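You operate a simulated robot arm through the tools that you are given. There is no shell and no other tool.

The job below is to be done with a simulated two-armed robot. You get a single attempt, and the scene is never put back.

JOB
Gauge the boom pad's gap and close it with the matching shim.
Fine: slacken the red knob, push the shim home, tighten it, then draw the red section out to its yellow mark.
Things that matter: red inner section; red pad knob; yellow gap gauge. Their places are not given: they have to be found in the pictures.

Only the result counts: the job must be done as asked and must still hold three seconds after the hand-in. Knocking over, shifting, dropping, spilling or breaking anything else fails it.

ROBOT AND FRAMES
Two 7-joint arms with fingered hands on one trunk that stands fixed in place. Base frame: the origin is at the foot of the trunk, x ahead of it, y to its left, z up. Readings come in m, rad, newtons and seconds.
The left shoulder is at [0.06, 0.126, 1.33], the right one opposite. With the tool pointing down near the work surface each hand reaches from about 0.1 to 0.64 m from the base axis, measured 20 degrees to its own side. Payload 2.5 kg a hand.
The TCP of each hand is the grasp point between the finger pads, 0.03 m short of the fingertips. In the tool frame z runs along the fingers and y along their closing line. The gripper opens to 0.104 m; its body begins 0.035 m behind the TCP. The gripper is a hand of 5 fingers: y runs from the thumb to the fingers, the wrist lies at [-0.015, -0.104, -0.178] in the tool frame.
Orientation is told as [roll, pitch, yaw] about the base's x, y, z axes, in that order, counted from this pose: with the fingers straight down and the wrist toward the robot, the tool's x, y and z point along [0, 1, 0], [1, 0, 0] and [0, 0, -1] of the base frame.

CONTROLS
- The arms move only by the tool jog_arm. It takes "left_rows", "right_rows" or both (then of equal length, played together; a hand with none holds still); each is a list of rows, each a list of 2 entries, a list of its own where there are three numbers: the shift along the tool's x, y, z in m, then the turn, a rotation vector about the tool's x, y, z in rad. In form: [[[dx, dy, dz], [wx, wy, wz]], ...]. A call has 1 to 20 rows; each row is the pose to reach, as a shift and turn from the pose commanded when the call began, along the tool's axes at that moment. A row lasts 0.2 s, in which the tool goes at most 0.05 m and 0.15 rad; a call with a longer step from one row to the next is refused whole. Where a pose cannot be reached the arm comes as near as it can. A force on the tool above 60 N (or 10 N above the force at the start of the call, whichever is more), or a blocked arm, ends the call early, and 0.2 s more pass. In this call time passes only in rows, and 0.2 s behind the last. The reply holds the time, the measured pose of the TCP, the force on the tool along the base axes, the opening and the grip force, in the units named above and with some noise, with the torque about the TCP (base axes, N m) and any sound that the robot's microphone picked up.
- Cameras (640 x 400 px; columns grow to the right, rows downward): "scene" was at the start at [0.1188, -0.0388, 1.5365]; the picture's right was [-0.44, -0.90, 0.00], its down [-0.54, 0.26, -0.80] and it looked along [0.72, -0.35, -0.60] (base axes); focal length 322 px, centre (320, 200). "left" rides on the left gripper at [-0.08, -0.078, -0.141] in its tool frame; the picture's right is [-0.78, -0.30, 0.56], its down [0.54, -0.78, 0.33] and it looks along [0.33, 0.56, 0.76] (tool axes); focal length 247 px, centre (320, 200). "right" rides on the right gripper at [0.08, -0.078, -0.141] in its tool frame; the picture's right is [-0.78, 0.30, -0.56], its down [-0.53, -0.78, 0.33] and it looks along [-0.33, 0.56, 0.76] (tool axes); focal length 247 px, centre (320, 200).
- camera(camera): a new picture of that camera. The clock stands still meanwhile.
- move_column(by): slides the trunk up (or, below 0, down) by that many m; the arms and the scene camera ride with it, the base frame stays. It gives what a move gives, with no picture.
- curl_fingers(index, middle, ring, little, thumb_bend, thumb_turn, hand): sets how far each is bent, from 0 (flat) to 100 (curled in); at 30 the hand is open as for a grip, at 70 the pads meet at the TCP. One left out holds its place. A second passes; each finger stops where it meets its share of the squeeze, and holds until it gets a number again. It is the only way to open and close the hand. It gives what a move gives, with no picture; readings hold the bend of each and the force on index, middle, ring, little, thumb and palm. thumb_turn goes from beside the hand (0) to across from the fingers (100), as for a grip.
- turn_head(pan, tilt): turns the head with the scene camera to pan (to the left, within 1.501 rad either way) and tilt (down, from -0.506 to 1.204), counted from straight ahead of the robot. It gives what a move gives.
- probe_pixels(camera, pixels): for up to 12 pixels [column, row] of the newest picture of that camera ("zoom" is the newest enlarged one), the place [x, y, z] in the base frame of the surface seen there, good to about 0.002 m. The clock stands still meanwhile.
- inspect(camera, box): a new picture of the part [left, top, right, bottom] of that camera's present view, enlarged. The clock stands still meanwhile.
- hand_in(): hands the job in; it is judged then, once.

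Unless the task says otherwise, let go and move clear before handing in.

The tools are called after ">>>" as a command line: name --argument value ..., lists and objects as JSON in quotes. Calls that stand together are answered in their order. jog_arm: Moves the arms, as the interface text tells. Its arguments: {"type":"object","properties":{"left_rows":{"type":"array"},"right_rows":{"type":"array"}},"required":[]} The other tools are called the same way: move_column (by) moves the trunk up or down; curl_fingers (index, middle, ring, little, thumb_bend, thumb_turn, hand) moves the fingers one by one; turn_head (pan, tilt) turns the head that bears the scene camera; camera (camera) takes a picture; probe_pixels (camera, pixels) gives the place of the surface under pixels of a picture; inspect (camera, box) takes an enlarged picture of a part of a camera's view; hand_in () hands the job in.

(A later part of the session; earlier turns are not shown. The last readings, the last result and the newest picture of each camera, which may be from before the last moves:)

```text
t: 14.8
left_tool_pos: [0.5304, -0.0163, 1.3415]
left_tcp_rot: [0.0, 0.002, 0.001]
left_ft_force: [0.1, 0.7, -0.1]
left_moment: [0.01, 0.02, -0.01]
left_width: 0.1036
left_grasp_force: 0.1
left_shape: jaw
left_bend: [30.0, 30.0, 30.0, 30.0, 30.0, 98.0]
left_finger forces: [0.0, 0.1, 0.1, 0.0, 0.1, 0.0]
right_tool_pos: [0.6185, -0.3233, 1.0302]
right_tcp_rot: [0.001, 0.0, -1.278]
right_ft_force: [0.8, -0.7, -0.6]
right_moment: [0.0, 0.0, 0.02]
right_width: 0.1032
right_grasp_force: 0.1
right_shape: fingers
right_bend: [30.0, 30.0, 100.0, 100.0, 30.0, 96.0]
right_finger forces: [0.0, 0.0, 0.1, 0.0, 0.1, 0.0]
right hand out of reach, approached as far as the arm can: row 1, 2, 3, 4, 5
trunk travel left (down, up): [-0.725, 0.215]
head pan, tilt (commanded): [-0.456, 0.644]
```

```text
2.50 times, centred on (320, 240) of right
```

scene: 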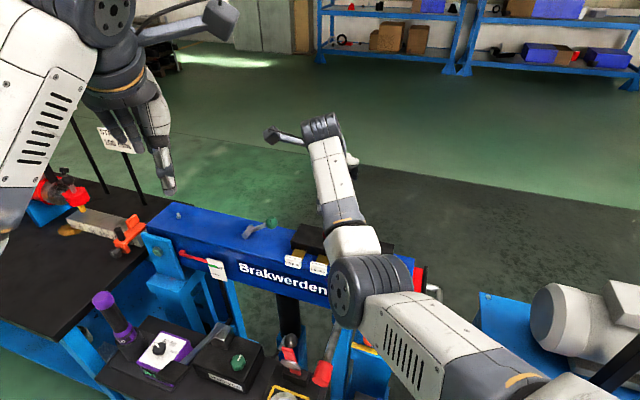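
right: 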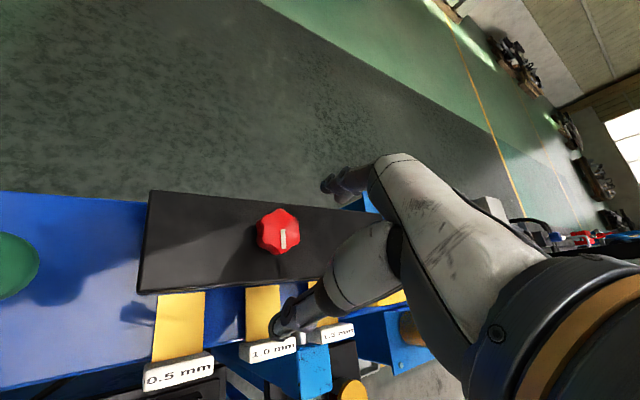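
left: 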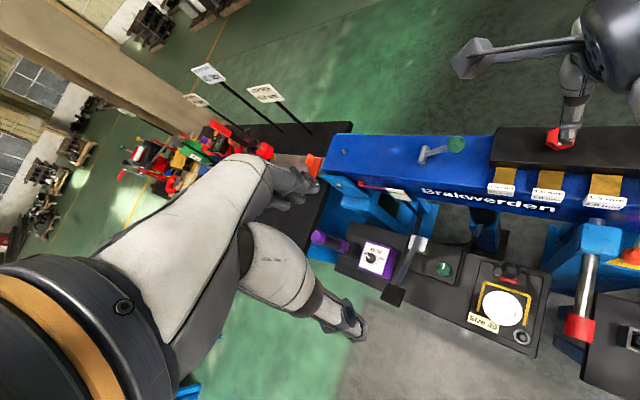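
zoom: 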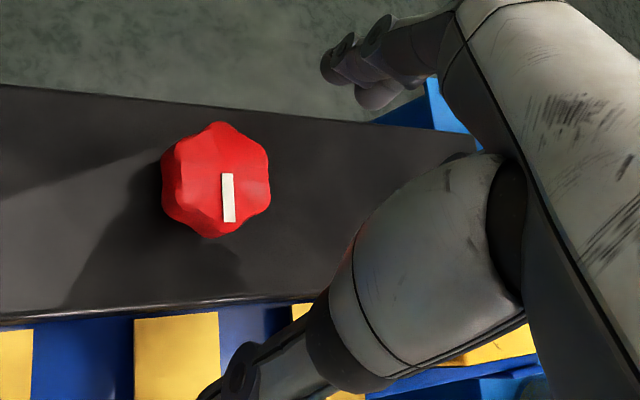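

At this yaw the arm runs out of reach (stopped at (0.6185,-0.3233,1.030)), so I'll need the trunk lower and a yaw nearer -0.33. I'll raise the hand first and check the left arm's clearances before lowering the trunk.

>>> jog_arm --right_rows '[[[0, -0.005, -0.04], [0, 0, -0.1]], [[0, -0.01, -0.08], [0, 0, -0.2]], [[0, -0.01, -0.12], [0, 0, -0.3]], [[0, -0.01, -0.16], [0, 0, -0.45]], [[0, -0.01, -0.2], [0, 0, -0.6]], [[0, -0.01, -0.22], [0, 0, -0.75]], [[0, -0.01, -0.23], [0, 0, -0.9]]]'

>>> camera --camera "scene"

>>> probe_pixels --camera "scene" --pixels '[[5, 230], [20, 180], [60, 100], [10, 120], [110, 60], [168, 188], [40, 290], [105, 300], [75, 195], [130, 235], [30, 195], [215, 20]]'

```text
t: 16.4
left_tool_pos: [0.5302, -0.017, 1.3418]
left_tcp_rot: [0.0, 0.001, 0.0]
left_ft_force: [0.2, 0.4, -0.8]
left_moment: [-0.01, 0.05, 0.0]
left_width: 0.1035
left_grasp_force: 0.0
left_shape: jaw
left_bend: [30.0, 30.0, 30.0, 30.0, 30.0, 98.0]
left_finger forces: [0.0, 0.1, 0.0, 0.1, 0.0, 0.0]
right_tool_pos: [0.6186, -0.3105, 1.259]
right_tcp_rot: [0.002, 0.0, -0.373]
right_ft_force: [0.7, 0.0, 0.5]
right_moment: [-0.01, 0.0, -0.01]
right_width: 0.1035
right_grasp_force: 0.0
right_shape: fingers
right_bend: [30.0, 30.0, 100.0, 100.0, 30.0, 96.0]
right_finger forces: [0.0, 0.1, 0.0, 0.0, 0.0, 0.0]
trunk travel left (down, up): [-0.725, 0.215]
head pan, tilt (commanded): [-0.456, 0.644]
```

```text
taken
```

scene: 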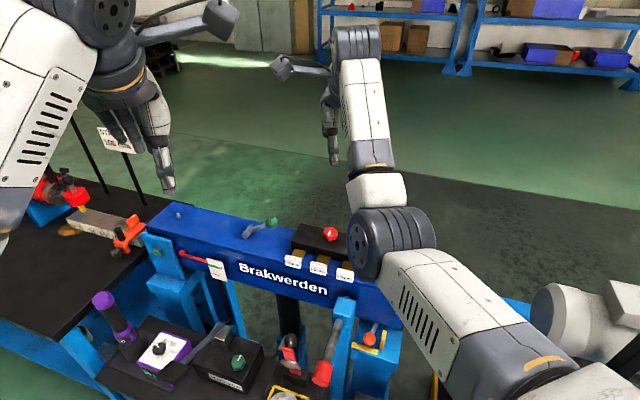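

```text
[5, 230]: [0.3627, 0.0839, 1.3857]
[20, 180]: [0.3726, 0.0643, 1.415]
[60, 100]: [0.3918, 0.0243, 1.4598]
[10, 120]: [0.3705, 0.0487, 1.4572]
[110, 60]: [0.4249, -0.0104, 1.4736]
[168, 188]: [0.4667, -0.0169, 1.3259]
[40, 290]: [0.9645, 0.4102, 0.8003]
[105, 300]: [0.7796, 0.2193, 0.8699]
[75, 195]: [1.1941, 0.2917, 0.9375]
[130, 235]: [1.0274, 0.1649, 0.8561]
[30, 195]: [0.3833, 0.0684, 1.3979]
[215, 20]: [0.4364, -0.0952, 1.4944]
```

The left arm is all above z 1.32 and the right hand is at z 1.259, so lowering the trunk by 0.16 m is clear. That puts the shoulder level with the wrist for the knob work.

>>> move_column --by -0.16

>>> camera --camera "scene"

>>> camera --camera "right"

```text
t: 18.2
left_tool_pos: [0.532, -0.0167, 1.1818]
left_tcp_rot: [0.0, 0.0, -0.001]
left_ft_force: [-0.5, 0.1, 0.6]
left_moment: [0.0, -0.02, 0.0]
left_width: 0.1035
left_grasp_force: 0.1
left_shape: jaw
left_bend: [30.0, 30.0, 30.0, 30.0, 30.0, 98.0]
left_finger forces: [0.0, 0.0, 0.0, 0.1, 0.1, 0.1]
right_tool_pos: [0.6183, -0.3113, 1.0992]
right_tcp_rot: [-0.001, 0.001, -0.377]
right_ft_force: [-0.5, 0.0, 1.0]
right_moment: [-0.01, 0.02, -0.02]
right_width: 0.1033
right_grasp_force: 0.0
right_shape: fingers
right_bend: [30.0, 30.0, 100.0, 100.0, 30.0, 96.0]
right_finger forces: [0.0, 0.0, 0.0, 0.1, 0.0, 0.1]
trunk travel left (down, up): [-0.565, 0.375]
head pan, tilt (commanded): [-0.456, 0.644]
```

```text
taken
```

scene: 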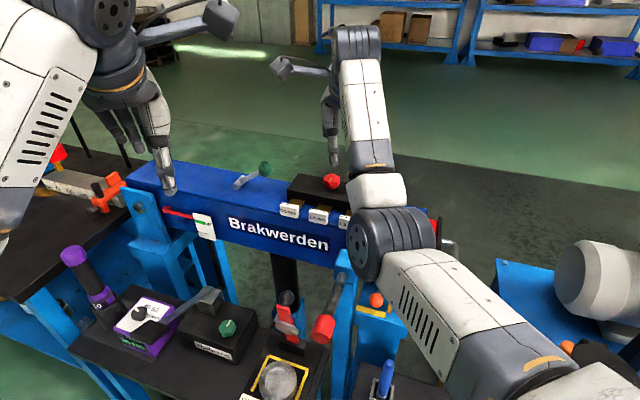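

```text
taken
```

right: 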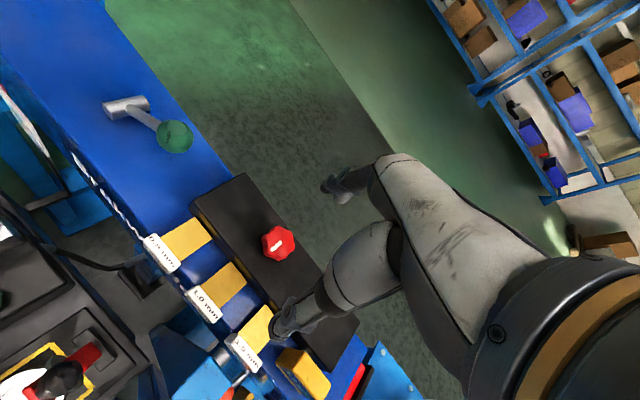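

The trunk is down (shoulder now ≈1.17) and the hand at z 1.099. I'll centre over the knob, turn to about yaw -0.94, and stop at z≈1.06 to check reach.

>>> jog_arm --right_rows '[[[-0.001, 0.01, 0.01], [0, 0, 0.12]], [[-0.0015, 0.02, 0.02], [0, 0, 0.24]], [[-0.0023, 0.0275, 0.03], [0, 0, 0.36]], [[-0.0023, 0.0275, 0.039], [0, 0, 0.48]], [[-0.0023, 0.0275, 0.039], [0, 0, 0.57]]]'

>>> camera --camera "right"

>>> inspect --camera "right" --box '[220, 160, 420, 320]'

>>> probe_pixels --camera "right" --pixels '[[332, 187], [325, 186], [338, 178], [345, 190], [278, 330], [285, 320], [290, 305], [350, 200]]'

```text
t: 19.4
left_tool_pos: [0.5303, -0.0166, 1.1817]
left_tcp_rot: [-0.001, 0.0, 0.0]
left_ft_force: [1.3, -0.2, -0.2]
left_moment: [0.01, 0.03, 0.01]
left_width: 0.1037
left_grasp_force: 0.0
left_shape: jaw
left_bend: [30.0, 30.0, 30.0, 30.0, 30.0, 98.0]
left_finger forces: [0.0, 0.1, 0.0, 0.0, 0.0, 0.0]
right_tool_pos: [0.6433, -0.3227, 1.0609]
right_tcp_rot: [0.002, -0.002, -0.95]
right_ft_force: [-0.1, -1.2, -0.1]
right_moment: [-0.01, 0.0, 0.0]
right_width: 0.1034
right_grasp_force: 0.0
right_shape: fingers
right_bend: [30.0, 30.0, 100.0, 100.0, 30.0, 96.0]
right_finger forces: [0.0, 0.0, 0.0, 0.0, 0.1, 0.1]
trunk travel left (down, up): [-0.565, 0.375]
head pan, tilt (commanded): [-0.456, 0.644]
```

```text
taken
```

right: 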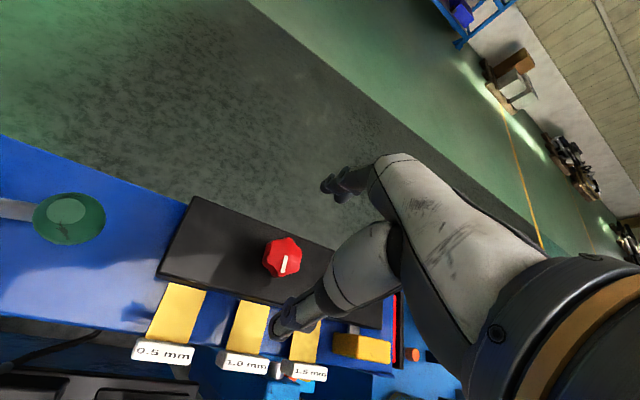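

```text
2.50 times, centred on (320, 240) of right
```

zoom: 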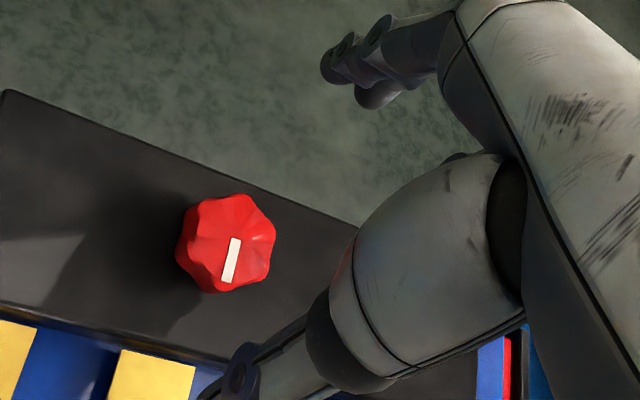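

```text
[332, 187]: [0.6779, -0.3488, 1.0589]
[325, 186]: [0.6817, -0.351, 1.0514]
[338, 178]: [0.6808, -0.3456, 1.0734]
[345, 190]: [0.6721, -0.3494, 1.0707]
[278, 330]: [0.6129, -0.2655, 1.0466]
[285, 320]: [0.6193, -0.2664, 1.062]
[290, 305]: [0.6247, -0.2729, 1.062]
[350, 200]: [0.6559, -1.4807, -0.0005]
```

The pose is reached exactly at yaw -0.95 over the knob (knob at (283,258) in the right picture, offset only by parallax). I'll lower to z≈1.0 and close index, middle and thumb on the knob.

>>> jog_arm --right_rows '[[[0, 0.001, 0.025], [0, 0, 0]], [[0, 0.001, 0.045], [0, 0, 0]], [[0, 0.001, 0.06], [0, 0, 0]]]'

>>> inspect --camera "right" --box '[220, 160, 420, 320]'

>>> inspect --camera "left" --box '[440, 60, 640, 200]'

>>> inspect --camera "scene" --box '[260, 100, 420, 260]'

```text
t: 20.2
left_tool_pos: [0.5309, -0.0175, 1.1813]
left_tcp_rot: [0.002, 0.0, 0.0]
left_ft_force: [0.0, 0.5, 0.1]
left_moment: [-0.01, 0.01, -0.01]
left_width: 0.1036
left_grasp_force: 0.0
left_shape: jaw
left_bend: [30.0, 30.0, 30.0, 30.0, 30.0, 98.0]
left_finger forces: [0.1, 0.1, 0.1, 0.0, 0.0, 0.0]
right_tool_pos: [0.6439, -0.325, 1.001]
right_tcp_rot: [0.001, 0.001, -0.948]
right_ft_force: [-0.4, -0.1, 0.8]
right_moment: [0.01, 0.02, 0.0]
right_width: 0.1035
right_grasp_force: 0.0
right_shape: fingers
right_bend: [30.0, 30.0, 100.0, 100.0, 30.0, 96.0]
right_finger forces: [0.1, 0.1, 0.0, 0.0, 0.0, 0.0]
trunk travel left (down, up): [-0.565, 0.375]
head pan, tilt (commanded): [-0.456, 0.644]
```

```text
2.50 times, centred on (320, 240) of right
```

zoom: 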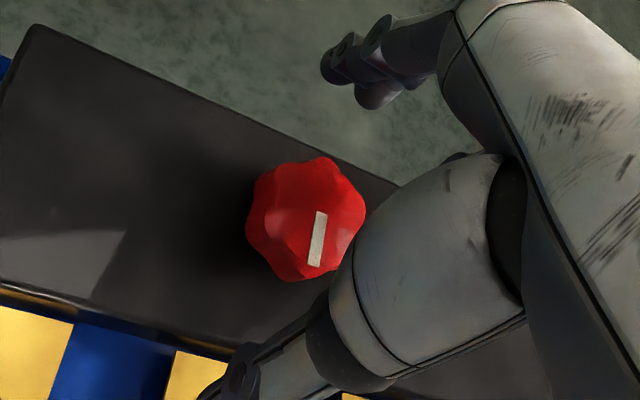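

```text
2.86 times, centred on (540, 130) of left
```

zoom: 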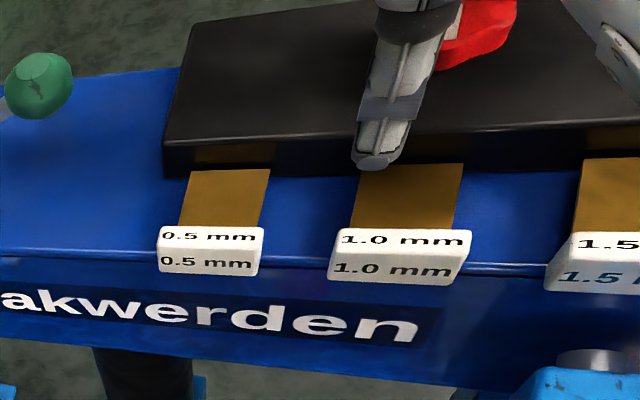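

```text
2.50 times, centred on (340, 180) of scene
```

zoom: 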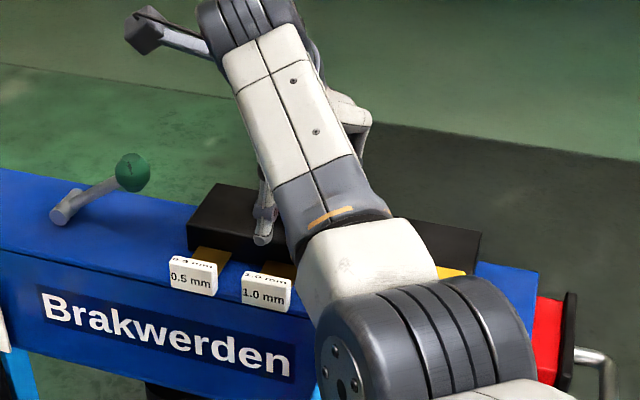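

The TCP is centred on the knob (0.644,-0.325,1.001) with the thumb tip just clear of the pad's front edge. Now I close the three fingers on the knob.

>>> curl_fingers --hand "right" --index 75 --middle 75 --thumb_bend 75

>>> inspect --camera "right" --box '[220, 160, 420, 320]'

>>> inspect --camera "left" --box '[440, 60, 640, 200]'

```text
t: 21.2
left_tool_pos: [0.5314, -0.0176, 1.1807]
left_tcp_rot: [0.0, 0.0, -0.001]
left_ft_force: [0.0, 1.0, -0.1]
left_moment: [-0.03, -0.01, 0.01]
left_width: 0.1039
left_grasp_force: 0.2
left_shape: jaw
left_bend: [30.0, 30.0, 30.0, 30.0, 30.0, 98.0]
left_finger forces: [0.1, 0.0, 0.0, 0.0, 0.1, 0.0]
right_tool_pos: [0.6456, -0.3268, 1.0007]
right_tcp_rot: [0.001, 0.0, -0.948]
right_ft_force: [3.5, -4.9, -1.5]
right_moment: [-0.11, -0.04, 0.05]
right_width: 0.0278
right_grasp_force: 14.8
right_shape: fingers
right_bend: [60.0, 62.0, 100.0, 100.0, 60.0, 99.0]
right_finger forces: [9.1, 8.9, 0.0, 0.0, 11.7, 0.1]
trunk travel left (down, up): [-0.565, 0.375]
head pan, tilt (commanded): [-0.456, 0.644]
```

```text
2.50 times, centred on (320, 240) of right
```

zoom: 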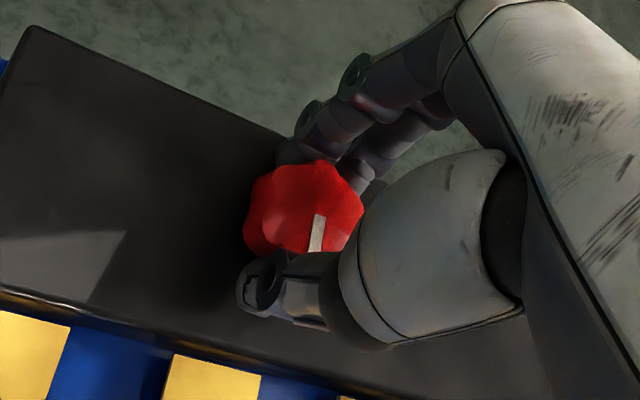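

```text
2.86 times, centred on (540, 130) of left
```

zoom: 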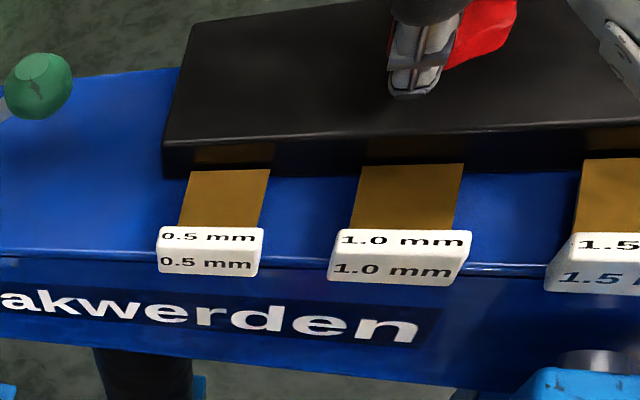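

The knob is gripped (9 N on index and middle, 12 N on thumb, width 0.028). I'll turn counter-clockwise 0.36 rad and watch torque and sound.

>>> jog_arm --right_rows '[[[0, 0, 0], [0, 0, -0.09]], [[0, 0, 0], [0, 0, -0.18]], [[0, 0, 0], [0, 0, -0.27]], [[0, 0, 0], [0, 0, -0.36]]]'

>>> inspect --camera "right" --box '[220, 160, 420, 320]'

```text
t: 22.2
left_tool_pos: [0.5312, -0.0166, 1.1806]
left_tcp_rot: [0.0, 0.0, 0.0]
left_ft_force: [0.3, 0.6, 0.2]
left_moment: [0.0, -0.02, 0.03]
left_width: 0.1035
left_grasp_force: 0.0
left_shape: jaw
left_bend: [30.0, 30.0, 30.0, 30.0, 30.0, 98.0]
left_finger forces: [0.0, 0.0, 0.1, 0.0, 0.0, 0.0]
right_tool_pos: [0.6461, -0.3255, 1.0009]
right_tcp_rot: [0.001, 0.001, -0.587]
right_ft_force: [3.0, -7.2, -0.2]
right_moment: [-0.18, -0.05, 0.0]
right_width: 0.0274
right_grasp_force: 15.6
right_shape: fingers
right_bend: [60.0, 62.0, 100.0, 100.0, 61.0, 99.0]
right_finger forces: [8.7, 10.2, 0.1, 0.0, 11.6, 0.1]
trunk travel left (down, up): [-0.565, 0.375]
head pan, tilt (commanded): [-0.456, 0.644]
```

```text
2.50 times, centred on (320, 240) of right
```

zoom: 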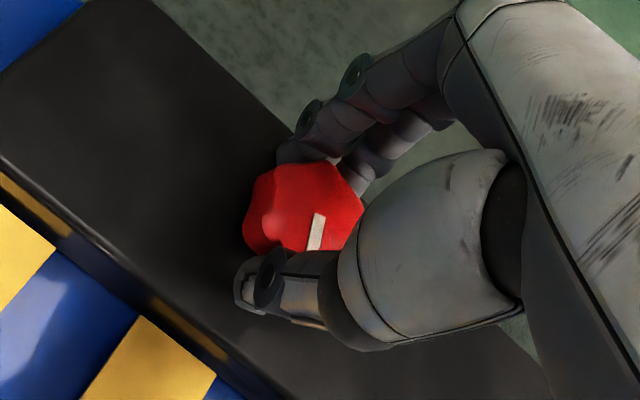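

The knob turned with the hand (its white mark stays in the same place in the hand camera while the pad rotated). I'll keep turning counter-clockwise.

>>> jog_arm --right_rows '[[[0, 0, 0], [0, 0, -0.1]], [[0, 0, 0], [0, 0, -0.2]], [[0, 0, 0], [0, 0, -0.3]], [[0, 0, 0], [0, 0, -0.4]], [[0, 0, 0], [0, 0, -0.5]], [[0, 0, 0], [0, 0, -0.6]], [[0, 0, 0], [0, 0, -0.7]]]'

>>> inspect --camera "right" --box '[220, 160, 420, 320]'

>>> inspect --camera "left" --box '[440, 60, 640, 200]'

```text
t: 23.8
left_tool_pos: [0.5319, -0.0175, 1.1816]
left_tcp_rot: [-0.001, -0.001, 0.0]
left_ft_force: [0.0, 0.4, -1.0]
left_moment: [0.03, 0.02, 0.0]
left_width: 0.1036
left_grasp_force: 0.0
left_shape: jaw
left_bend: [30.0, 30.0, 30.0, 30.0, 30.0, 98.0]
left_finger forces: [0.1, 0.0, 0.0, 0.1, 0.0, 0.0]
right_tool_pos: [0.6463, -0.3245, 1.0006]
right_tcp_rot: [0.001, -0.002, 0.116]
right_ft_force: [2.2, -4.8, 0.3]
right_moment: [-0.09, 0.0, -0.03]
right_width: 0.0278
right_grasp_force: 14.8
right_shape: fingers
right_bend: [60.0, 62.0, 100.0, 100.0, 61.0, 99.0]
right_finger forces: [7.2, 9.5, 0.0, 0.0, 13.0, 0.0]
trunk travel left (down, up): [-0.565, 0.375]
head pan, tilt (commanded): [-0.456, 0.644]
```

```text
2.50 times, centred on (320, 240) of right
```

zoom: 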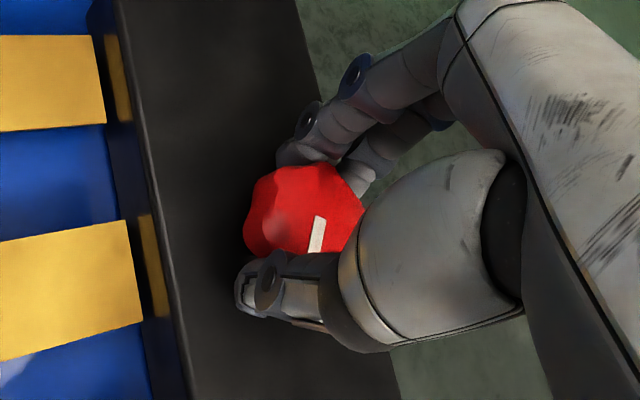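

```text
2.86 times, centred on (540, 130) of left
```

zoom: 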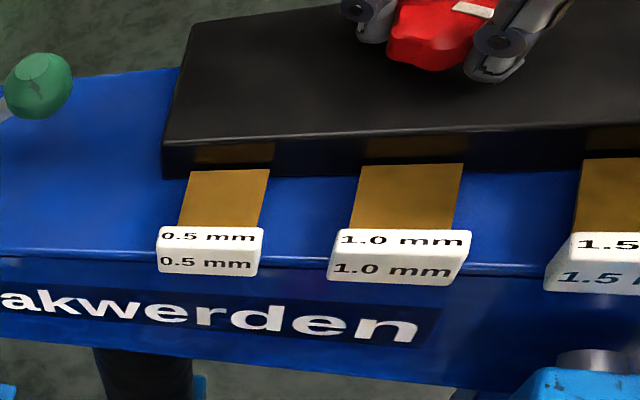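

The knob has turned about 61° with almost no torque. I'll let go, swing back, and take a second stroke to be sure it is slack.

>>> curl_fingers --hand "right" --index 30 --middle 30 --thumb_bend 30

>>> jog_arm --right_rows '[[[0, 0, -0.03], [0, 0, 0]], [[0, 0, -0.035], [0, 0, 0.12]], [[0, 0, -0.035], [0, 0, 0.24]], [[0, 0, -0.035], [0, 0, 0.36]], [[0, 0, -0.035], [0, 0, 0.48]], [[0, 0, -0.035], [0, 0, 0.6]], [[0, 0, -0.035], [0, 0, 0.72]], [[0, 0, -0.035], [0, 0, 0.84]], [[0, 0, -0.035], [0, 0, 0.96]], [[0, 0, -0.035], [0, 0, 1.06]]]'

>>> camera --camera "right"

>>> inspect --camera "right" --box '[220, 160, 420, 320]'

```text
t: 24.8
left_tool_pos: [0.5318, -0.017, 1.182]
left_tcp_rot: [-0.001, 0.0, 0.001]
left_ft_force: [0.0, -0.4, -0.7]
left_moment: [-0.04, 0.0, 0.0]
left_width: 0.1034
left_grasp_force: 0.0
left_shape: jaw
left_bend: [30.0, 30.0, 30.0, 30.0, 30.0, 98.0]
left_finger forces: [0.1, 0.0, 0.0, 0.0, 0.0, 0.0]
right_tool_pos: [0.6444, -0.3237, 0.9998]
right_tcp_rot: [0.001, 0.001, 0.113]
right_ft_force: [-0.3, -0.2, -0.1]
right_moment: [0.01, -0.01, -0.03]
right_width: 0.1027
right_grasp_force: 0.1
right_shape: fingers
right_bend: [30.0, 30.0, 100.0, 100.0, 30.0, 96.0]
right_finger forces: [0.0, 0.1, 0.1, 0.0, 0.1, 0.0]
trunk travel left (down, up): [-0.565, 0.375]
head pan, tilt (commanded): [-0.456, 0.644]
```

```text
t: 27.0
left_tool_pos: [0.5309, -0.0173, 1.1816]
left_tcp_rot: [0.0, 0.001, -0.001]
left_ft_force: [1.0, 0.5, -0.3]
left_moment: [-0.05, -0.01, 0.0]
left_width: 0.1036
left_grasp_force: 0.1
left_shape: jaw
left_bend: [30.0, 30.0, 30.0, 30.0, 30.0, 98.0]
left_finger forces: [0.0, 0.0, 0.0, 0.1, 0.0, 0.0]
right_tool_pos: [0.6445, -0.3236, 1.0352]
right_tcp_rot: [0.002, 0.0, -0.948]
right_ft_force: [0.8, 0.2, 0.1]
right_moment: [-0.01, -0.02, -0.01]
right_width: 0.1031
right_grasp_force: 0.1
right_shape: fingers
right_bend: [30.0, 30.0, 100.0, 100.0, 30.0, 96.0]
right_finger forces: [0.0, 0.0, 0.0, 0.0, 0.1, 0.1]
trunk travel left (down, up): [-0.565, 0.375]
head pan, tilt (commanded): [-0.456, 0.644]
```

```text
taken
```

right: 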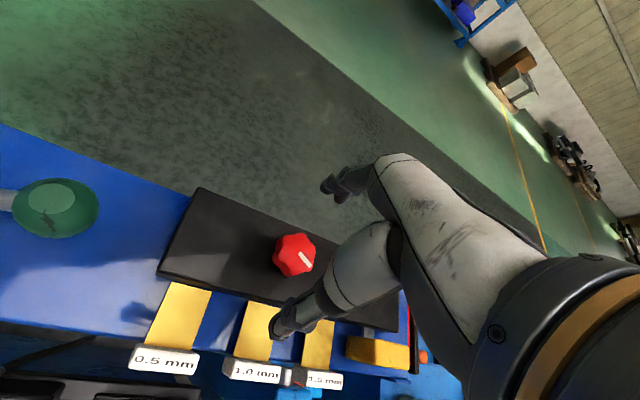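

```text
2.50 times, centred on (320, 240) of right
```

zoom: 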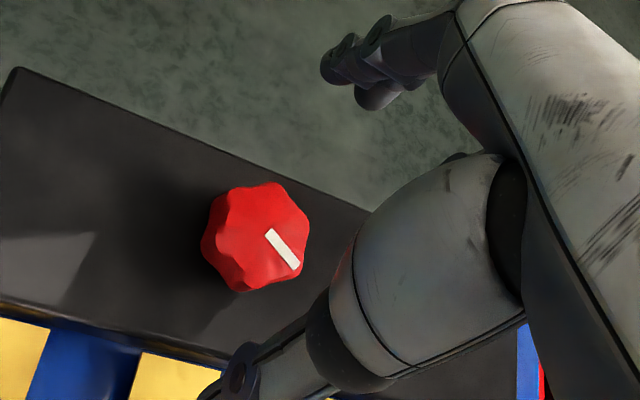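

The mark has rotated about 60° counter-clockwise and the knob stayed put. Second stroke: lower, grip, and turn another ~60°.

>>> jog_arm --right_rows '[[[0, 0, 0.02], [0, 0, 0]], [[0, 0, 0.035], [0, 0, 0]]]'

>>> curl_fingers --hand "right" --index 75 --middle 75 --thumb_bend 75

>>> jog_arm --right_rows '[[[0, 0, 0], [0, 0, -0.1]], [[0, 0, 0], [0, 0, -0.2]], [[0, 0, 0], [0, 0, -0.3]], [[0, 0, 0], [0, 0, -0.4]], [[0, 0, 0], [0, 0, -0.5]]]'

>>> inspect --camera "right" --box '[220, 160, 420, 320]'

```text
t: 27.6
left_tool_pos: [0.5315, -0.0186, 1.1817]
left_tcp_rot: [0.002, 0.0, 0.001]
left_ft_force: [0.2, 0.7, 0.5]
left_moment: [0.01, -0.02, 0.0]
left_width: 0.1036
left_grasp_force: 0.1
left_shape: jaw
left_bend: [30.0, 30.0, 30.0, 30.0, 30.0, 98.0]
left_finger forces: [0.0, 0.0, 0.0, 0.0, 0.0, 0.0]
right_tool_pos: [0.6448, -0.3243, 1.001]
right_tcp_rot: [0.0, 0.001, -0.948]
right_ft_force: [0.0, -1.2, 0.3]
right_moment: [0.01, -0.04, 0.01]
right_width: 0.1026
right_grasp_force: 0.0
right_shape: fingers
right_bend: [30.0, 30.0, 100.0, 100.0, 30.0, 96.0]
right_finger forces: [0.0, 0.0, 0.1, 0.1, 0.0, 0.0]
trunk travel left (down, up): [-0.565, 0.375]
head pan, tilt (commanded): [-0.456, 0.644]
```

```text
t: 28.6
left_tool_pos: [0.5306, -0.0178, 1.1811]
left_tcp_rot: [0.0, 0.0, -0.001]
left_ft_force: [0.0, -0.1, -0.4]
left_moment: [0.02, 0.0, 0.02]
left_width: 0.1037
left_grasp_force: 0.0
left_shape: jaw
left_bend: [30.0, 30.0, 30.0, 30.0, 30.0, 98.0]
left_finger forces: [0.1, 0.1, 0.0, 0.0, 0.0, 0.0]
right_tool_pos: [0.6443, -0.325, 1.0001]
right_tcp_rot: [-0.001, 0.0, -0.948]
right_ft_force: [2.1, -5.1, 0.1]
right_moment: [-0.12, -0.07, 0.02]
right_width: 0.0273
right_grasp_force: 16.7
right_shape: fingers
right_bend: [60.0, 62.0, 100.0, 100.0, 61.0, 99.0]
right_finger forces: [9.3, 9.5, 0.1, 0.1, 14.6, 0.0]
trunk travel left (down, up): [-0.565, 0.375]
head pan, tilt (commanded): [-0.456, 0.644]
```

```text
t: 29.8
left_tool_pos: [0.5307, -0.0177, 1.1811]
left_tcp_rot: [0.001, -0.001, -0.001]
left_ft_force: [0.6, 0.0, 0.5]
left_moment: [-0.02, 0.0, 0.03]
left_width: 0.1037
left_grasp_force: 0.0
left_shape: jaw
left_bend: [30.0, 30.0, 30.0, 30.0, 30.0, 98.0]
left_finger forces: [0.0, 0.0, 0.1, 0.0, 0.1, 0.0]
right_tool_pos: [0.6435, -0.3251, 0.9998]
right_tcp_rot: [0.002, 0.0, -0.443]
right_ft_force: [-1.3, -4.7, -0.6]
right_moment: [-0.12, 0.06, -0.04]
right_width: 0.027
right_grasp_force: 16.2
right_shape: fingers
right_bend: [60.0, 62.0, 100.0, 100.0, 62.0, 99.0]
right_finger forces: [7.8, 9.5, 0.0, 0.0, 15.6, 0.1]
trunk travel left (down, up): [-0.565, 0.375]
head pan, tilt (commanded): [-0.456, 0.644]
```

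```text
2.50 times, centred on (320, 240) of right
```

zoom: 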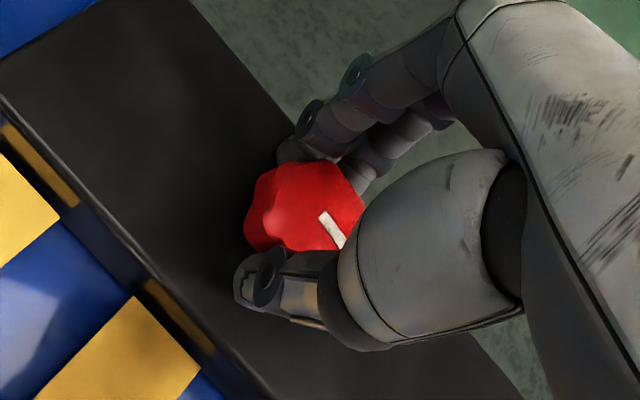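

It keeps turning freely with no stop. I'll go on another 0.6 rad.

>>> jog_arm --right_rows '[[[0, 0, 0], [0, 0, -0.1]], [[0, 0, 0], [0, 0, -0.2]], [[0, 0, 0], [0, 0, -0.3]], [[0, 0, 0], [0, 0, -0.4]], [[0, 0, 0], [0, 0, -0.5]], [[0, 0, 0], [0, 0, -0.6]]]'

>>> inspect --camera "right" --box '[220, 160, 420, 320]'

```text
t: 31.2
left_tool_pos: [0.5316, -0.0178, 1.1813]
left_tcp_rot: [0.002, 0.0, 0.0]
left_ft_force: [0.3, 1.0, -0.9]
left_moment: [-0.03, 0.01, -0.01]
left_width: 0.1035
left_grasp_force: 0.1
left_shape: jaw
left_bend: [30.0, 30.0, 30.0, 30.0, 30.0, 98.0]
left_finger forces: [0.0, 0.0, 0.0, 0.0, 0.1, 0.0]
right_tool_pos: [0.6444, -0.3257, 0.9994]
right_tcp_rot: [0.001, 0.001, 0.157]
right_ft_force: [-0.6, -4.3, -1.5]
right_moment: [-0.12, 0.05, -0.04]
right_width: 0.0273
right_grasp_force: 16.0
right_shape: fingers
right_bend: [60.0, 62.0, 100.0, 100.0, 62.0, 99.0]
right_finger forces: [7.4, 8.9, 0.1, 0.0, 16.2, 0.1]
trunk travel left (down, up): [-0.565, 0.375]
head pan, tilt (commanded): [-0.456, 0.644]
```

```text
2.50 times, centred on (320, 240) of right
```

zoom: 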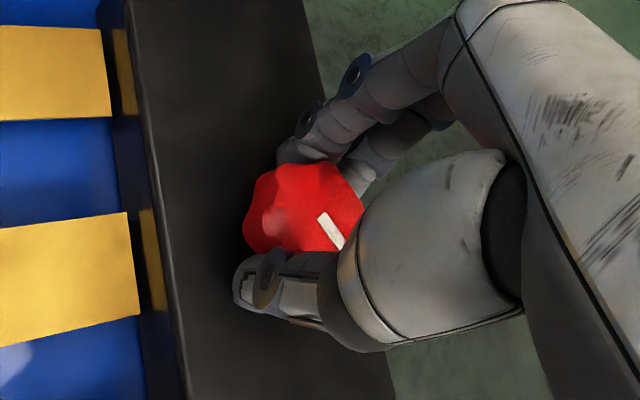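

The knob has turned about 124° counter-clockwise with no resistance, so it should be slack. I'll let go, lift, raise the trunk back to where the gauge push worked, and go push the 1.5 mm tag.

>>> curl_fingers --hand "right" --index 30 --middle 30 --thumb_bend 30

>>> jog_arm --right_rows '[[[0, 0, -0.03], [0, 0, 0]], [[0, 0, -0.06], [0, 0, 0.1]], [[0, -0.02, -0.08], [0, 0, 0.25]], [[0, -0.04, -0.08], [0, 0, 0.4]], [[0, -0.06, -0.08], [0, 0, 0.53]]]'

>>> move_column --by 0.16

>>> camera --camera "right"

>>> camera --camera "scene"

```text
t: 32.2
left_tool_pos: [0.5309, -0.0172, 1.1811]
left_tcp_rot: [0.0, 0.001, -0.001]
left_ft_force: [0.5, 0.7, -0.4]
left_moment: [0.01, 0.0, -0.01]
left_width: 0.1037
left_grasp_force: 0.1
left_shape: jaw
left_bend: [30.0, 30.0, 30.0, 30.0, 30.0, 98.0]
left_finger forces: [0.1, 0.1, 0.1, 0.0, 0.1, 0.0]
right_tool_pos: [0.645, -0.323, 1.0002]
right_tcp_rot: [-0.001, 0.0, 0.153]
right_ft_force: [0.3, -0.3, -0.1]
right_moment: [-0.01, 0.0, -0.02]
right_width: 0.1031
right_grasp_force: 0.1
right_shape: fingers
right_bend: [30.0, 30.0, 100.0, 100.0, 30.0, 96.0]
right_finger forces: [0.0, 0.0, 0.0, 0.1, 0.1, 0.0]
trunk travel left (down, up): [-0.565, 0.375]
head pan, tilt (commanded): [-0.456, 0.644]
```

```text
t: 33.4
left_tool_pos: [0.5316, -0.0167, 1.1815]
left_tcp_rot: [-0.001, 0.0, 0.0]
left_ft_force: [1.3, 0.0, 1.0]
left_moment: [0.0, -0.02, 0.0]
left_width: 0.1036
left_grasp_force: 0.0
left_shape: jaw
left_bend: [30.0, 30.0, 30.0, 30.0, 30.0, 98.0]
left_finger forces: [0.1, 0.1, 0.0, 0.1, 0.0, 0.0]
right_tool_pos: [0.585, -0.3325, 1.0804]
right_tcp_rot: [-0.001, -0.001, -0.381]
right_ft_force: [-0.4, -0.2, -0.3]
right_moment: [-0.03, 0.0, 0.02]
right_width: 0.1032
right_grasp_force: 0.0
right_shape: fingers
right_bend: [30.0, 30.0, 100.0, 100.0, 30.0, 96.0]
right_finger forces: [0.0, 0.1, 0.0, 0.0, 0.1, 0.0]
trunk travel left (down, up): [-0.565, 0.375]
head pan, tilt (commanded): [-0.456, 0.644]
```

```text
t: 35.3
left_tool_pos: [0.5311, -0.0168, 1.3425]
left_tcp_rot: [0.0, 0.0, 0.0]
left_ft_force: [-0.4, 0.0, -0.5]
left_moment: [-0.04, -0.01, 0.01]
left_width: 0.1036
left_grasp_force: 0.0
left_shape: jaw
left_bend: [30.0, 30.0, 30.0, 30.0, 30.0, 98.0]
left_finger forces: [0.0, 0.0, 0.0, 0.1, 0.1, 0.1]
right_tool_pos: [0.5855, -0.332, 1.2401]
right_tcp_rot: [-0.001, 0.0, -0.378]
right_ft_force: [0.5, -0.7, -0.2]
right_moment: [0.01, 0.03, 0.0]
right_width: 0.1032
right_grasp_force: 0.1
right_shape: fingers
right_bend: [30.0, 30.0, 100.0, 100.0, 30.0, 96.0]
right_finger forces: [0.1, 0.0, 0.0, 0.0, 0.0, 0.1]
trunk travel left (down, up): [-0.725, 0.215]
head pan, tilt (commanded): [-0.456, 0.644]
```

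```text
taken
```

right: 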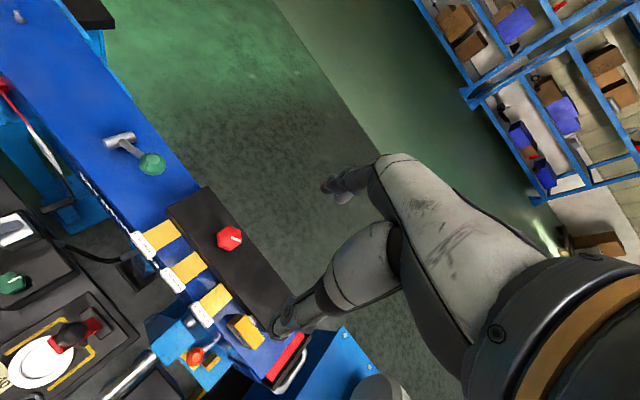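

```text
taken
```

scene: 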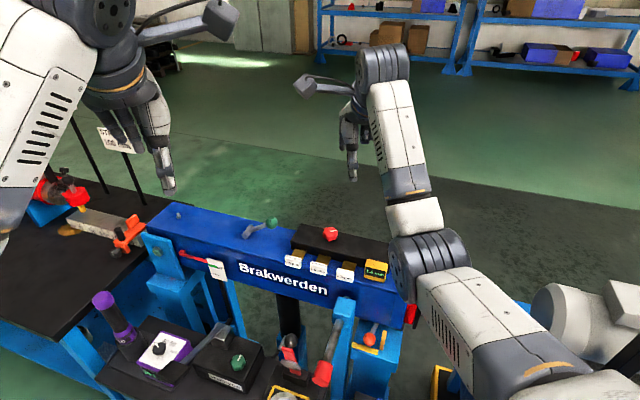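

The gauge in the scene picture still reads 1.x and everything else is in place. I'll bring the hand in front of the 1.5 mm tag (pre-push TCP about (0.433,-0.208)), with index and middle straightened again.

>>> jog_arm --right_rows '[[[0.008, -0.027, 0.01], [0, 0, 0.06]], [[0.017, -0.054, 0.025], [0, 0, 0.12]], [[0.025, -0.08, 0.045], [0, 0, 0.18]], [[0.034, -0.107, 0.065], [0, 0, 0.24]], [[0.042, -0.134, 0.085], [0, 0, 0.3]], [[0.05, -0.161, 0.105], [0, 0, 0.35]], [[0.0589, -0.1875, 0.12], [0, 0, 0.4]]]'

>>> curl_fingers --hand "right" --index 8 --middle 8 --thumb_bend 50

>>> camera --camera "right"

>>> camera --camera "scene"

>>> probe_pixels --camera "scene" --pixels '[[342, 274], [349, 276], [355, 277], [345, 268], [340, 280], [375, 270], [339, 315], [345, 300], [318, 268], [293, 262]]'

```text
t: 36.9
left_tool_pos: [0.531, -0.0174, 1.3419]
left_tcp_rot: [0.0, 0.001, 0.0]
left_ft_force: [-0.2, -0.1, -0.6]
left_moment: [0.03, -0.01, 0.01]
left_width: 0.1038
left_grasp_force: 0.1
left_shape: jaw
left_bend: [30.0, 30.0, 30.0, 30.0, 30.0, 98.0]
left_finger forces: [0.0, 0.1, 0.0, 0.0, 0.1, 0.1]
right_tool_pos: [0.4317, -0.2092, 1.1206]
right_tcp_rot: [0.0, -0.001, -0.778]
right_ft_force: [-0.2, 0.0, 0.2]
right_moment: [-0.01, -0.03, 0.02]
right_width: 0.1032
right_grasp_force: 0.2
right_shape: fingers
right_bend: [30.0, 30.0, 100.0, 100.0, 30.0, 96.0]
right_finger forces: [0.0, 0.1, 0.1, 0.1, 0.1, 0.0]
trunk travel left (down, up): [-0.725, 0.215]
head pan, tilt (commanded): [-0.456, 0.644]
```

```text
t: 37.9
left_tool_pos: [0.5318, -0.0166, 1.3421]
left_tcp_rot: [0.0, -0.001, -0.001]
left_ft_force: [0.0, -0.8, 0.2]
left_moment: [-0.01, 0.03, -0.03]
left_width: 0.1034
left_grasp_force: 0.1
left_shape: jaw
left_bend: [30.0, 30.0, 30.0, 30.0, 30.0, 98.0]
left_finger forces: [0.0, 0.0, 0.0, 0.0, 0.1, 0.1]
right_tool_pos: [0.4332, -0.2091, 1.1203]
right_tcp_rot: [0.001, -0.001, -0.777]
right_ft_force: [-0.7, 0.8, 0.8]
right_moment: [0.01, 0.0, 0.0]
right_width: 0.1094
right_grasp_force: 0.0
right_shape: fingers
right_bend: [8.0, 8.0, 100.0, 100.0, 50.0, 98.0]
right_finger forces: [0.1, 0.0, 0.1, 0.1, 0.0, 0.1]
trunk travel left (down, up): [-0.725, 0.215]
head pan, tilt (commanded): [-0.456, 0.644]
```

```text
taken
```

right: 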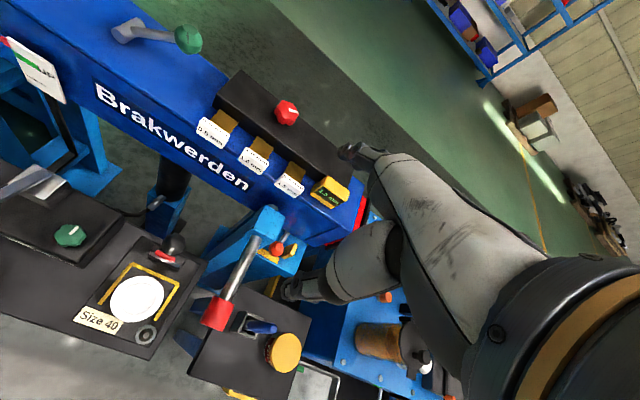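

```text
taken
```

scene: 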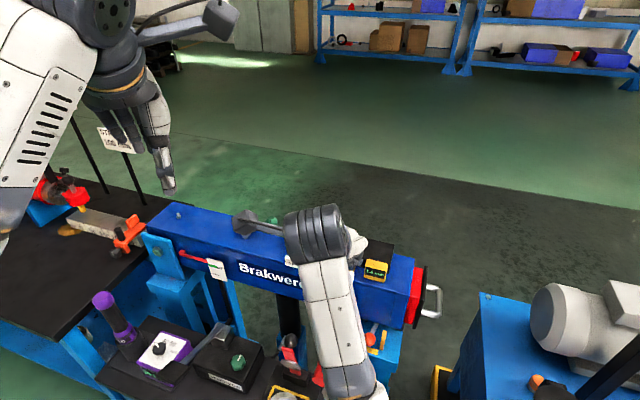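

```text
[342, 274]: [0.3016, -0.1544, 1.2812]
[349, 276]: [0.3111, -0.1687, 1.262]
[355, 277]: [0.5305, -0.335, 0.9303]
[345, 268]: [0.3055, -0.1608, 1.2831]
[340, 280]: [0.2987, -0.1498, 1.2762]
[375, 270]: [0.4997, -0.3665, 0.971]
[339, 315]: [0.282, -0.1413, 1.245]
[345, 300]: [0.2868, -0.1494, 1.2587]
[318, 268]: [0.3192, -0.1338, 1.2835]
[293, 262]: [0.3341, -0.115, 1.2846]
```

Fingers are straightened at (0.433,-0.209,1.120). I'll probe the 1.5 mm tag, the lever post and the finger tips from the right camera before going down.

>>> inspect --camera "right" --box '[220, 80, 400, 240]'

>>> probe_pixels --camera "right" --pixels '[[291, 183], [290, 188], [278, 180], [301, 190], [292, 176], [268, 212], [265, 222], [275, 225], [330, 190], [328, 197], [341, 152], [348, 148]]'

```text
2.50 times, centred on (310, 160) of right
```

zoom: 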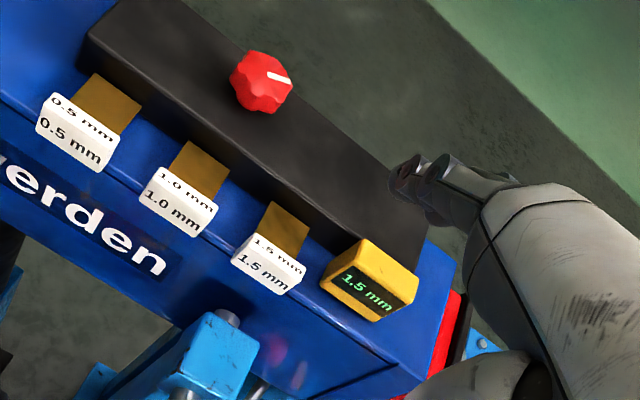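

```text
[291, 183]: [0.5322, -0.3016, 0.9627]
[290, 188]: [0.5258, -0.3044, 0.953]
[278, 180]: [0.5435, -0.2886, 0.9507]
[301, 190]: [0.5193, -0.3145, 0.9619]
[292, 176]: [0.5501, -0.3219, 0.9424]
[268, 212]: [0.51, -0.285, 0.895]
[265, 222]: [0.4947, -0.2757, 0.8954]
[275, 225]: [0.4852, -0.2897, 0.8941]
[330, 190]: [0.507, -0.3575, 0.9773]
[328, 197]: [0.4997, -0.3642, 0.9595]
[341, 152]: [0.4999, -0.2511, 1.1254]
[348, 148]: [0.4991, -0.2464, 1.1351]
```

The 1.5 mm tag spans s from -0.174 to -0.139 at z 0.94–0.962, front face q≈0.589, and the lever post tops out at z 0.895. I'll go straight down to TCP z≈0.957 in front of it.

>>> jog_arm --right_rows '[[[0.005, -0.01, 0.04], [0, 0, 0]], [[0.005, -0.015, 0.08], [0, 0, 0]], [[0.005, -0.015, 0.12], [0, 0, 0]], [[0.005, -0.015, 0.15], [0, 0, 0]], [[0.005, -0.01, 0.163], [0, 0, 0]]]'

>>> camera --camera "right"

>>> inspect --camera "right" --box '[240, 60, 420, 200]'

>>> inspect --camera "scene" --box '[260, 200, 420, 320]'

>>> inspect --camera "left" --box '[480, 100, 640, 220]'

```text
t: 38.6
left_tool_pos: [0.5315, -0.0175, 1.3416]
left_tcp_rot: [0.0, 0.0, 0.0]
left_ft_force: [0.2, 0.0, -0.5]
left_moment: [0.0, -0.01, -0.03]
left_width: 0.1034
left_grasp_force: 0.0
left_shape: jaw
left_bend: [30.0, 30.0, 30.0, 30.0, 30.0, 98.0]
left_finger forces: [0.1, 0.0, 0.0, 0.1, 0.0, 0.1]
right_tool_pos: [0.4747, -0.2329, 1.1044]
right_tcp_rot: [0.07, -0.206, -0.816]
right_ft_force: [-0.3, 0.3, -0.1]
right_moment: [-0.02, 0.03, -0.03]
right_width: 0.1088
right_grasp_force: 0.1
right_shape: fingers
right_bend: [8.0, 8.0, 100.0, 100.0, 50.0, 98.0]
right_finger forces: [0.0, 0.0, 0.0, 0.0, 0.0, 0.0]
trunk travel left (down, up): [-0.725, 0.215]
head pan, tilt (commanded): [-0.456, 0.644]
stopped in row 3 (right hand): the arm was blocked; the commanded pose is now the measured one
```

```text
taken
```

right: 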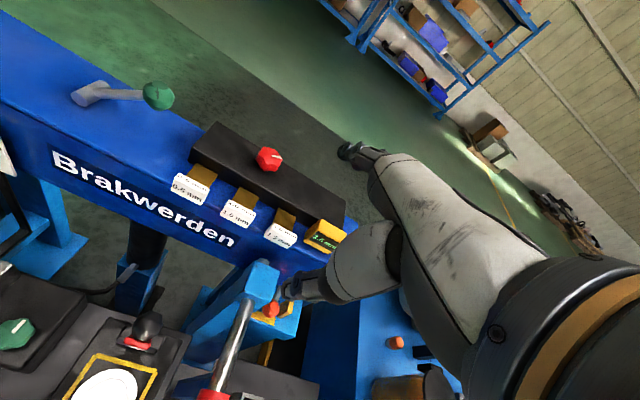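

```text
2.86 times, centred on (330, 130) of right
```

zoom: 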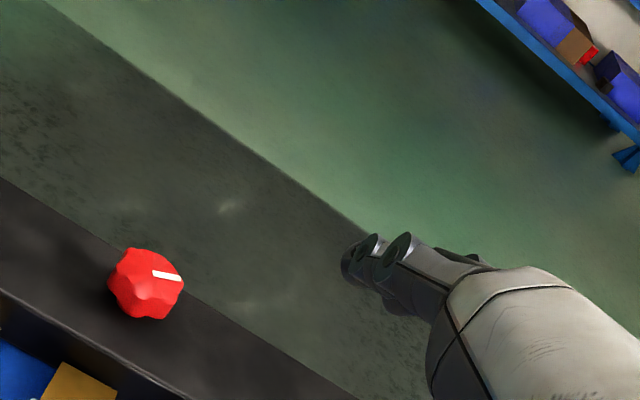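

```text
3.33 times, centred on (340, 260) of scene
```

zoom: 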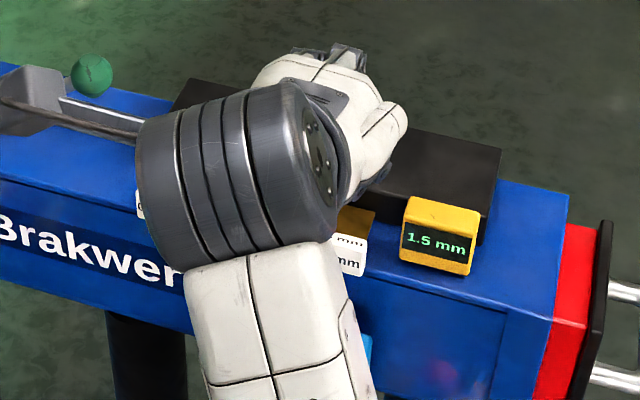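

```text
3.33 times, centred on (560, 160) of left
```

zoom: 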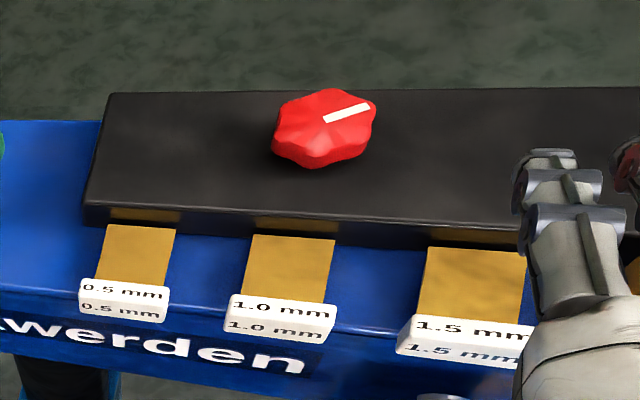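

The arm was blocked at (0.475,-0.233,1.104) with the hand tilted and no tool force, so the elbow must have met a limit or something nearby. I'll look at the whole arm before moving again.

>>> camera --camera "scene"

>>> camera --camera "left"

>>> probe_pixels --camera "scene" --pixels '[[320, 300], [340, 330], [350, 360], [360, 390], [320, 390], [400, 390], [330, 250]]'

```text
taken
```

scene: 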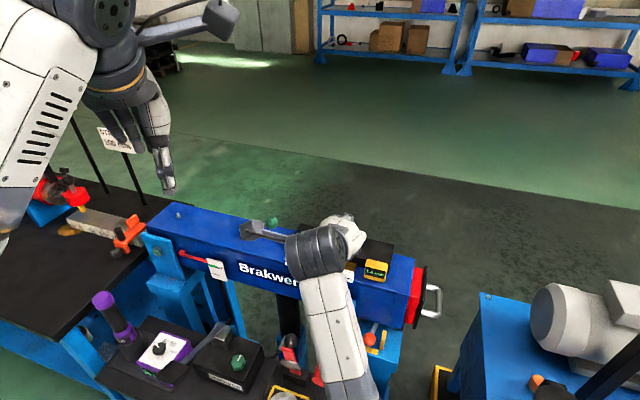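

```text
taken
```

left: 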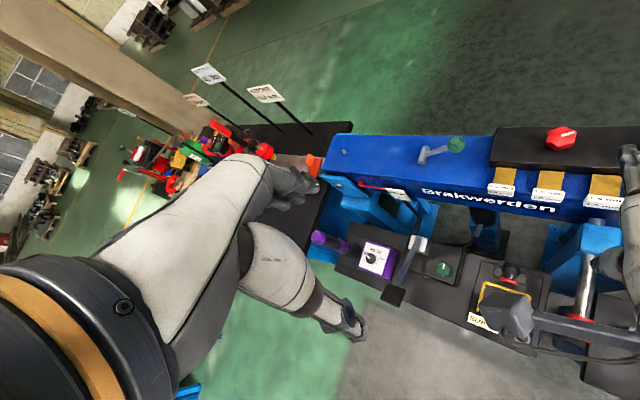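

```text
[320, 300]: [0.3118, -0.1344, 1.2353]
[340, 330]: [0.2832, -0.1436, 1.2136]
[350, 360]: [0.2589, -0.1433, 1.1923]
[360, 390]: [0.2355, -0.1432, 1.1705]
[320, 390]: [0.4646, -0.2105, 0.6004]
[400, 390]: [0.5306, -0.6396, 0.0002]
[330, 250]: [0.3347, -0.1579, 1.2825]
```

The forearm folds back toward the trunk here (elbow near (0.2,-0.14,1.15)), so it met the body. Raising the trunk will stretch the arm and take the elbow away from the body, so I'll raise it 0.2 m and then level the hand.

>>> move_column --by 0.2

>>> jog_arm --right_rows '[[[0, 0, 0], [0, 0, 0]]]'

>>> camera --camera "scene"

```text
t: 40.8
left_tool_pos: [0.5303, -0.0158, 1.5413]
left_tcp_rot: [0.0, 0.001, -0.002]
left_ft_force: [-1.0, 0.5, 1.0]
left_moment: [0.01, 0.05, 0.02]
left_width: 0.1037
left_grasp_force: 0.0
left_shape: jaw
left_bend: [30.0, 30.0, 30.0, 30.0, 30.0, 98.0]
left_finger forces: [0.1, 0.0, 0.1, 0.2, 0.0, 0.0]
right_tool_pos: [0.4751, -0.2342, 1.3031]
right_tcp_rot: [0.069, -0.205, -0.815]
right_ft_force: [-0.1, 0.2, 0.0]
right_moment: [0.01, 0.01, 0.0]
right_width: 0.1092
right_grasp_force: 0.1
right_shape: fingers
right_bend: [8.0, 8.0, 100.0, 100.0, 50.0, 98.0]
right_finger forces: [0.0, 0.1, 0.1, 0.1, 0.0, 0.0]
trunk travel left (down, up): [-0.925, 0.015]
head pan, tilt (commanded): [-0.456, 0.644]
```

```text
t: 41.1
left_tool_pos: [0.5304, -0.0179, 1.5414]
left_tcp_rot: [0.0, 0.0, 0.001]
left_ft_force: [-1.1, -0.1, -0.1]
left_moment: [-0.04, -0.01, 0.0]
left_width: 0.1033
left_grasp_force: 0.0
left_shape: jaw
left_bend: [30.0, 30.0, 30.0, 30.0, 30.0, 98.0]
left_finger forces: [0.0, 0.1, 0.1, 0.0, 0.1, 0.1]
right_tool_pos: [0.4739, -0.2334, 1.3032]
right_tcp_rot: [0.068, -0.205, -0.815]
right_ft_force: [0.6, 0.0, -0.7]
right_moment: [0.01, 0.0, -0.02]
right_width: 0.1089
right_grasp_force: 0.0
right_shape: fingers
right_bend: [8.0, 8.0, 100.0, 100.0, 50.0, 98.0]
right_finger forces: [0.0, 0.0, 0.1, 0.1, 0.0, 0.0]
trunk travel left (down, up): [-0.925, 0.015]
head pan, tilt (commanded): [-0.456, 0.644]
```

```text
taken
```

scene: 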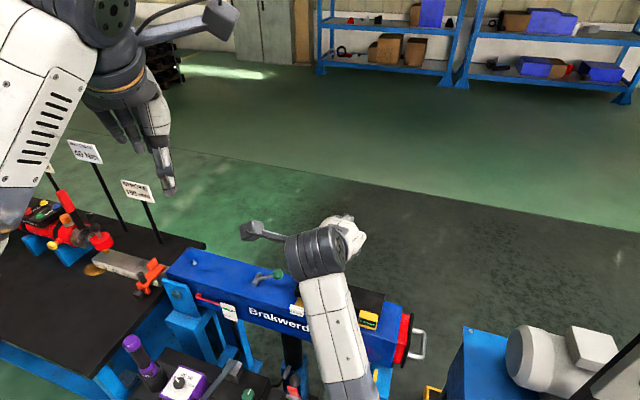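

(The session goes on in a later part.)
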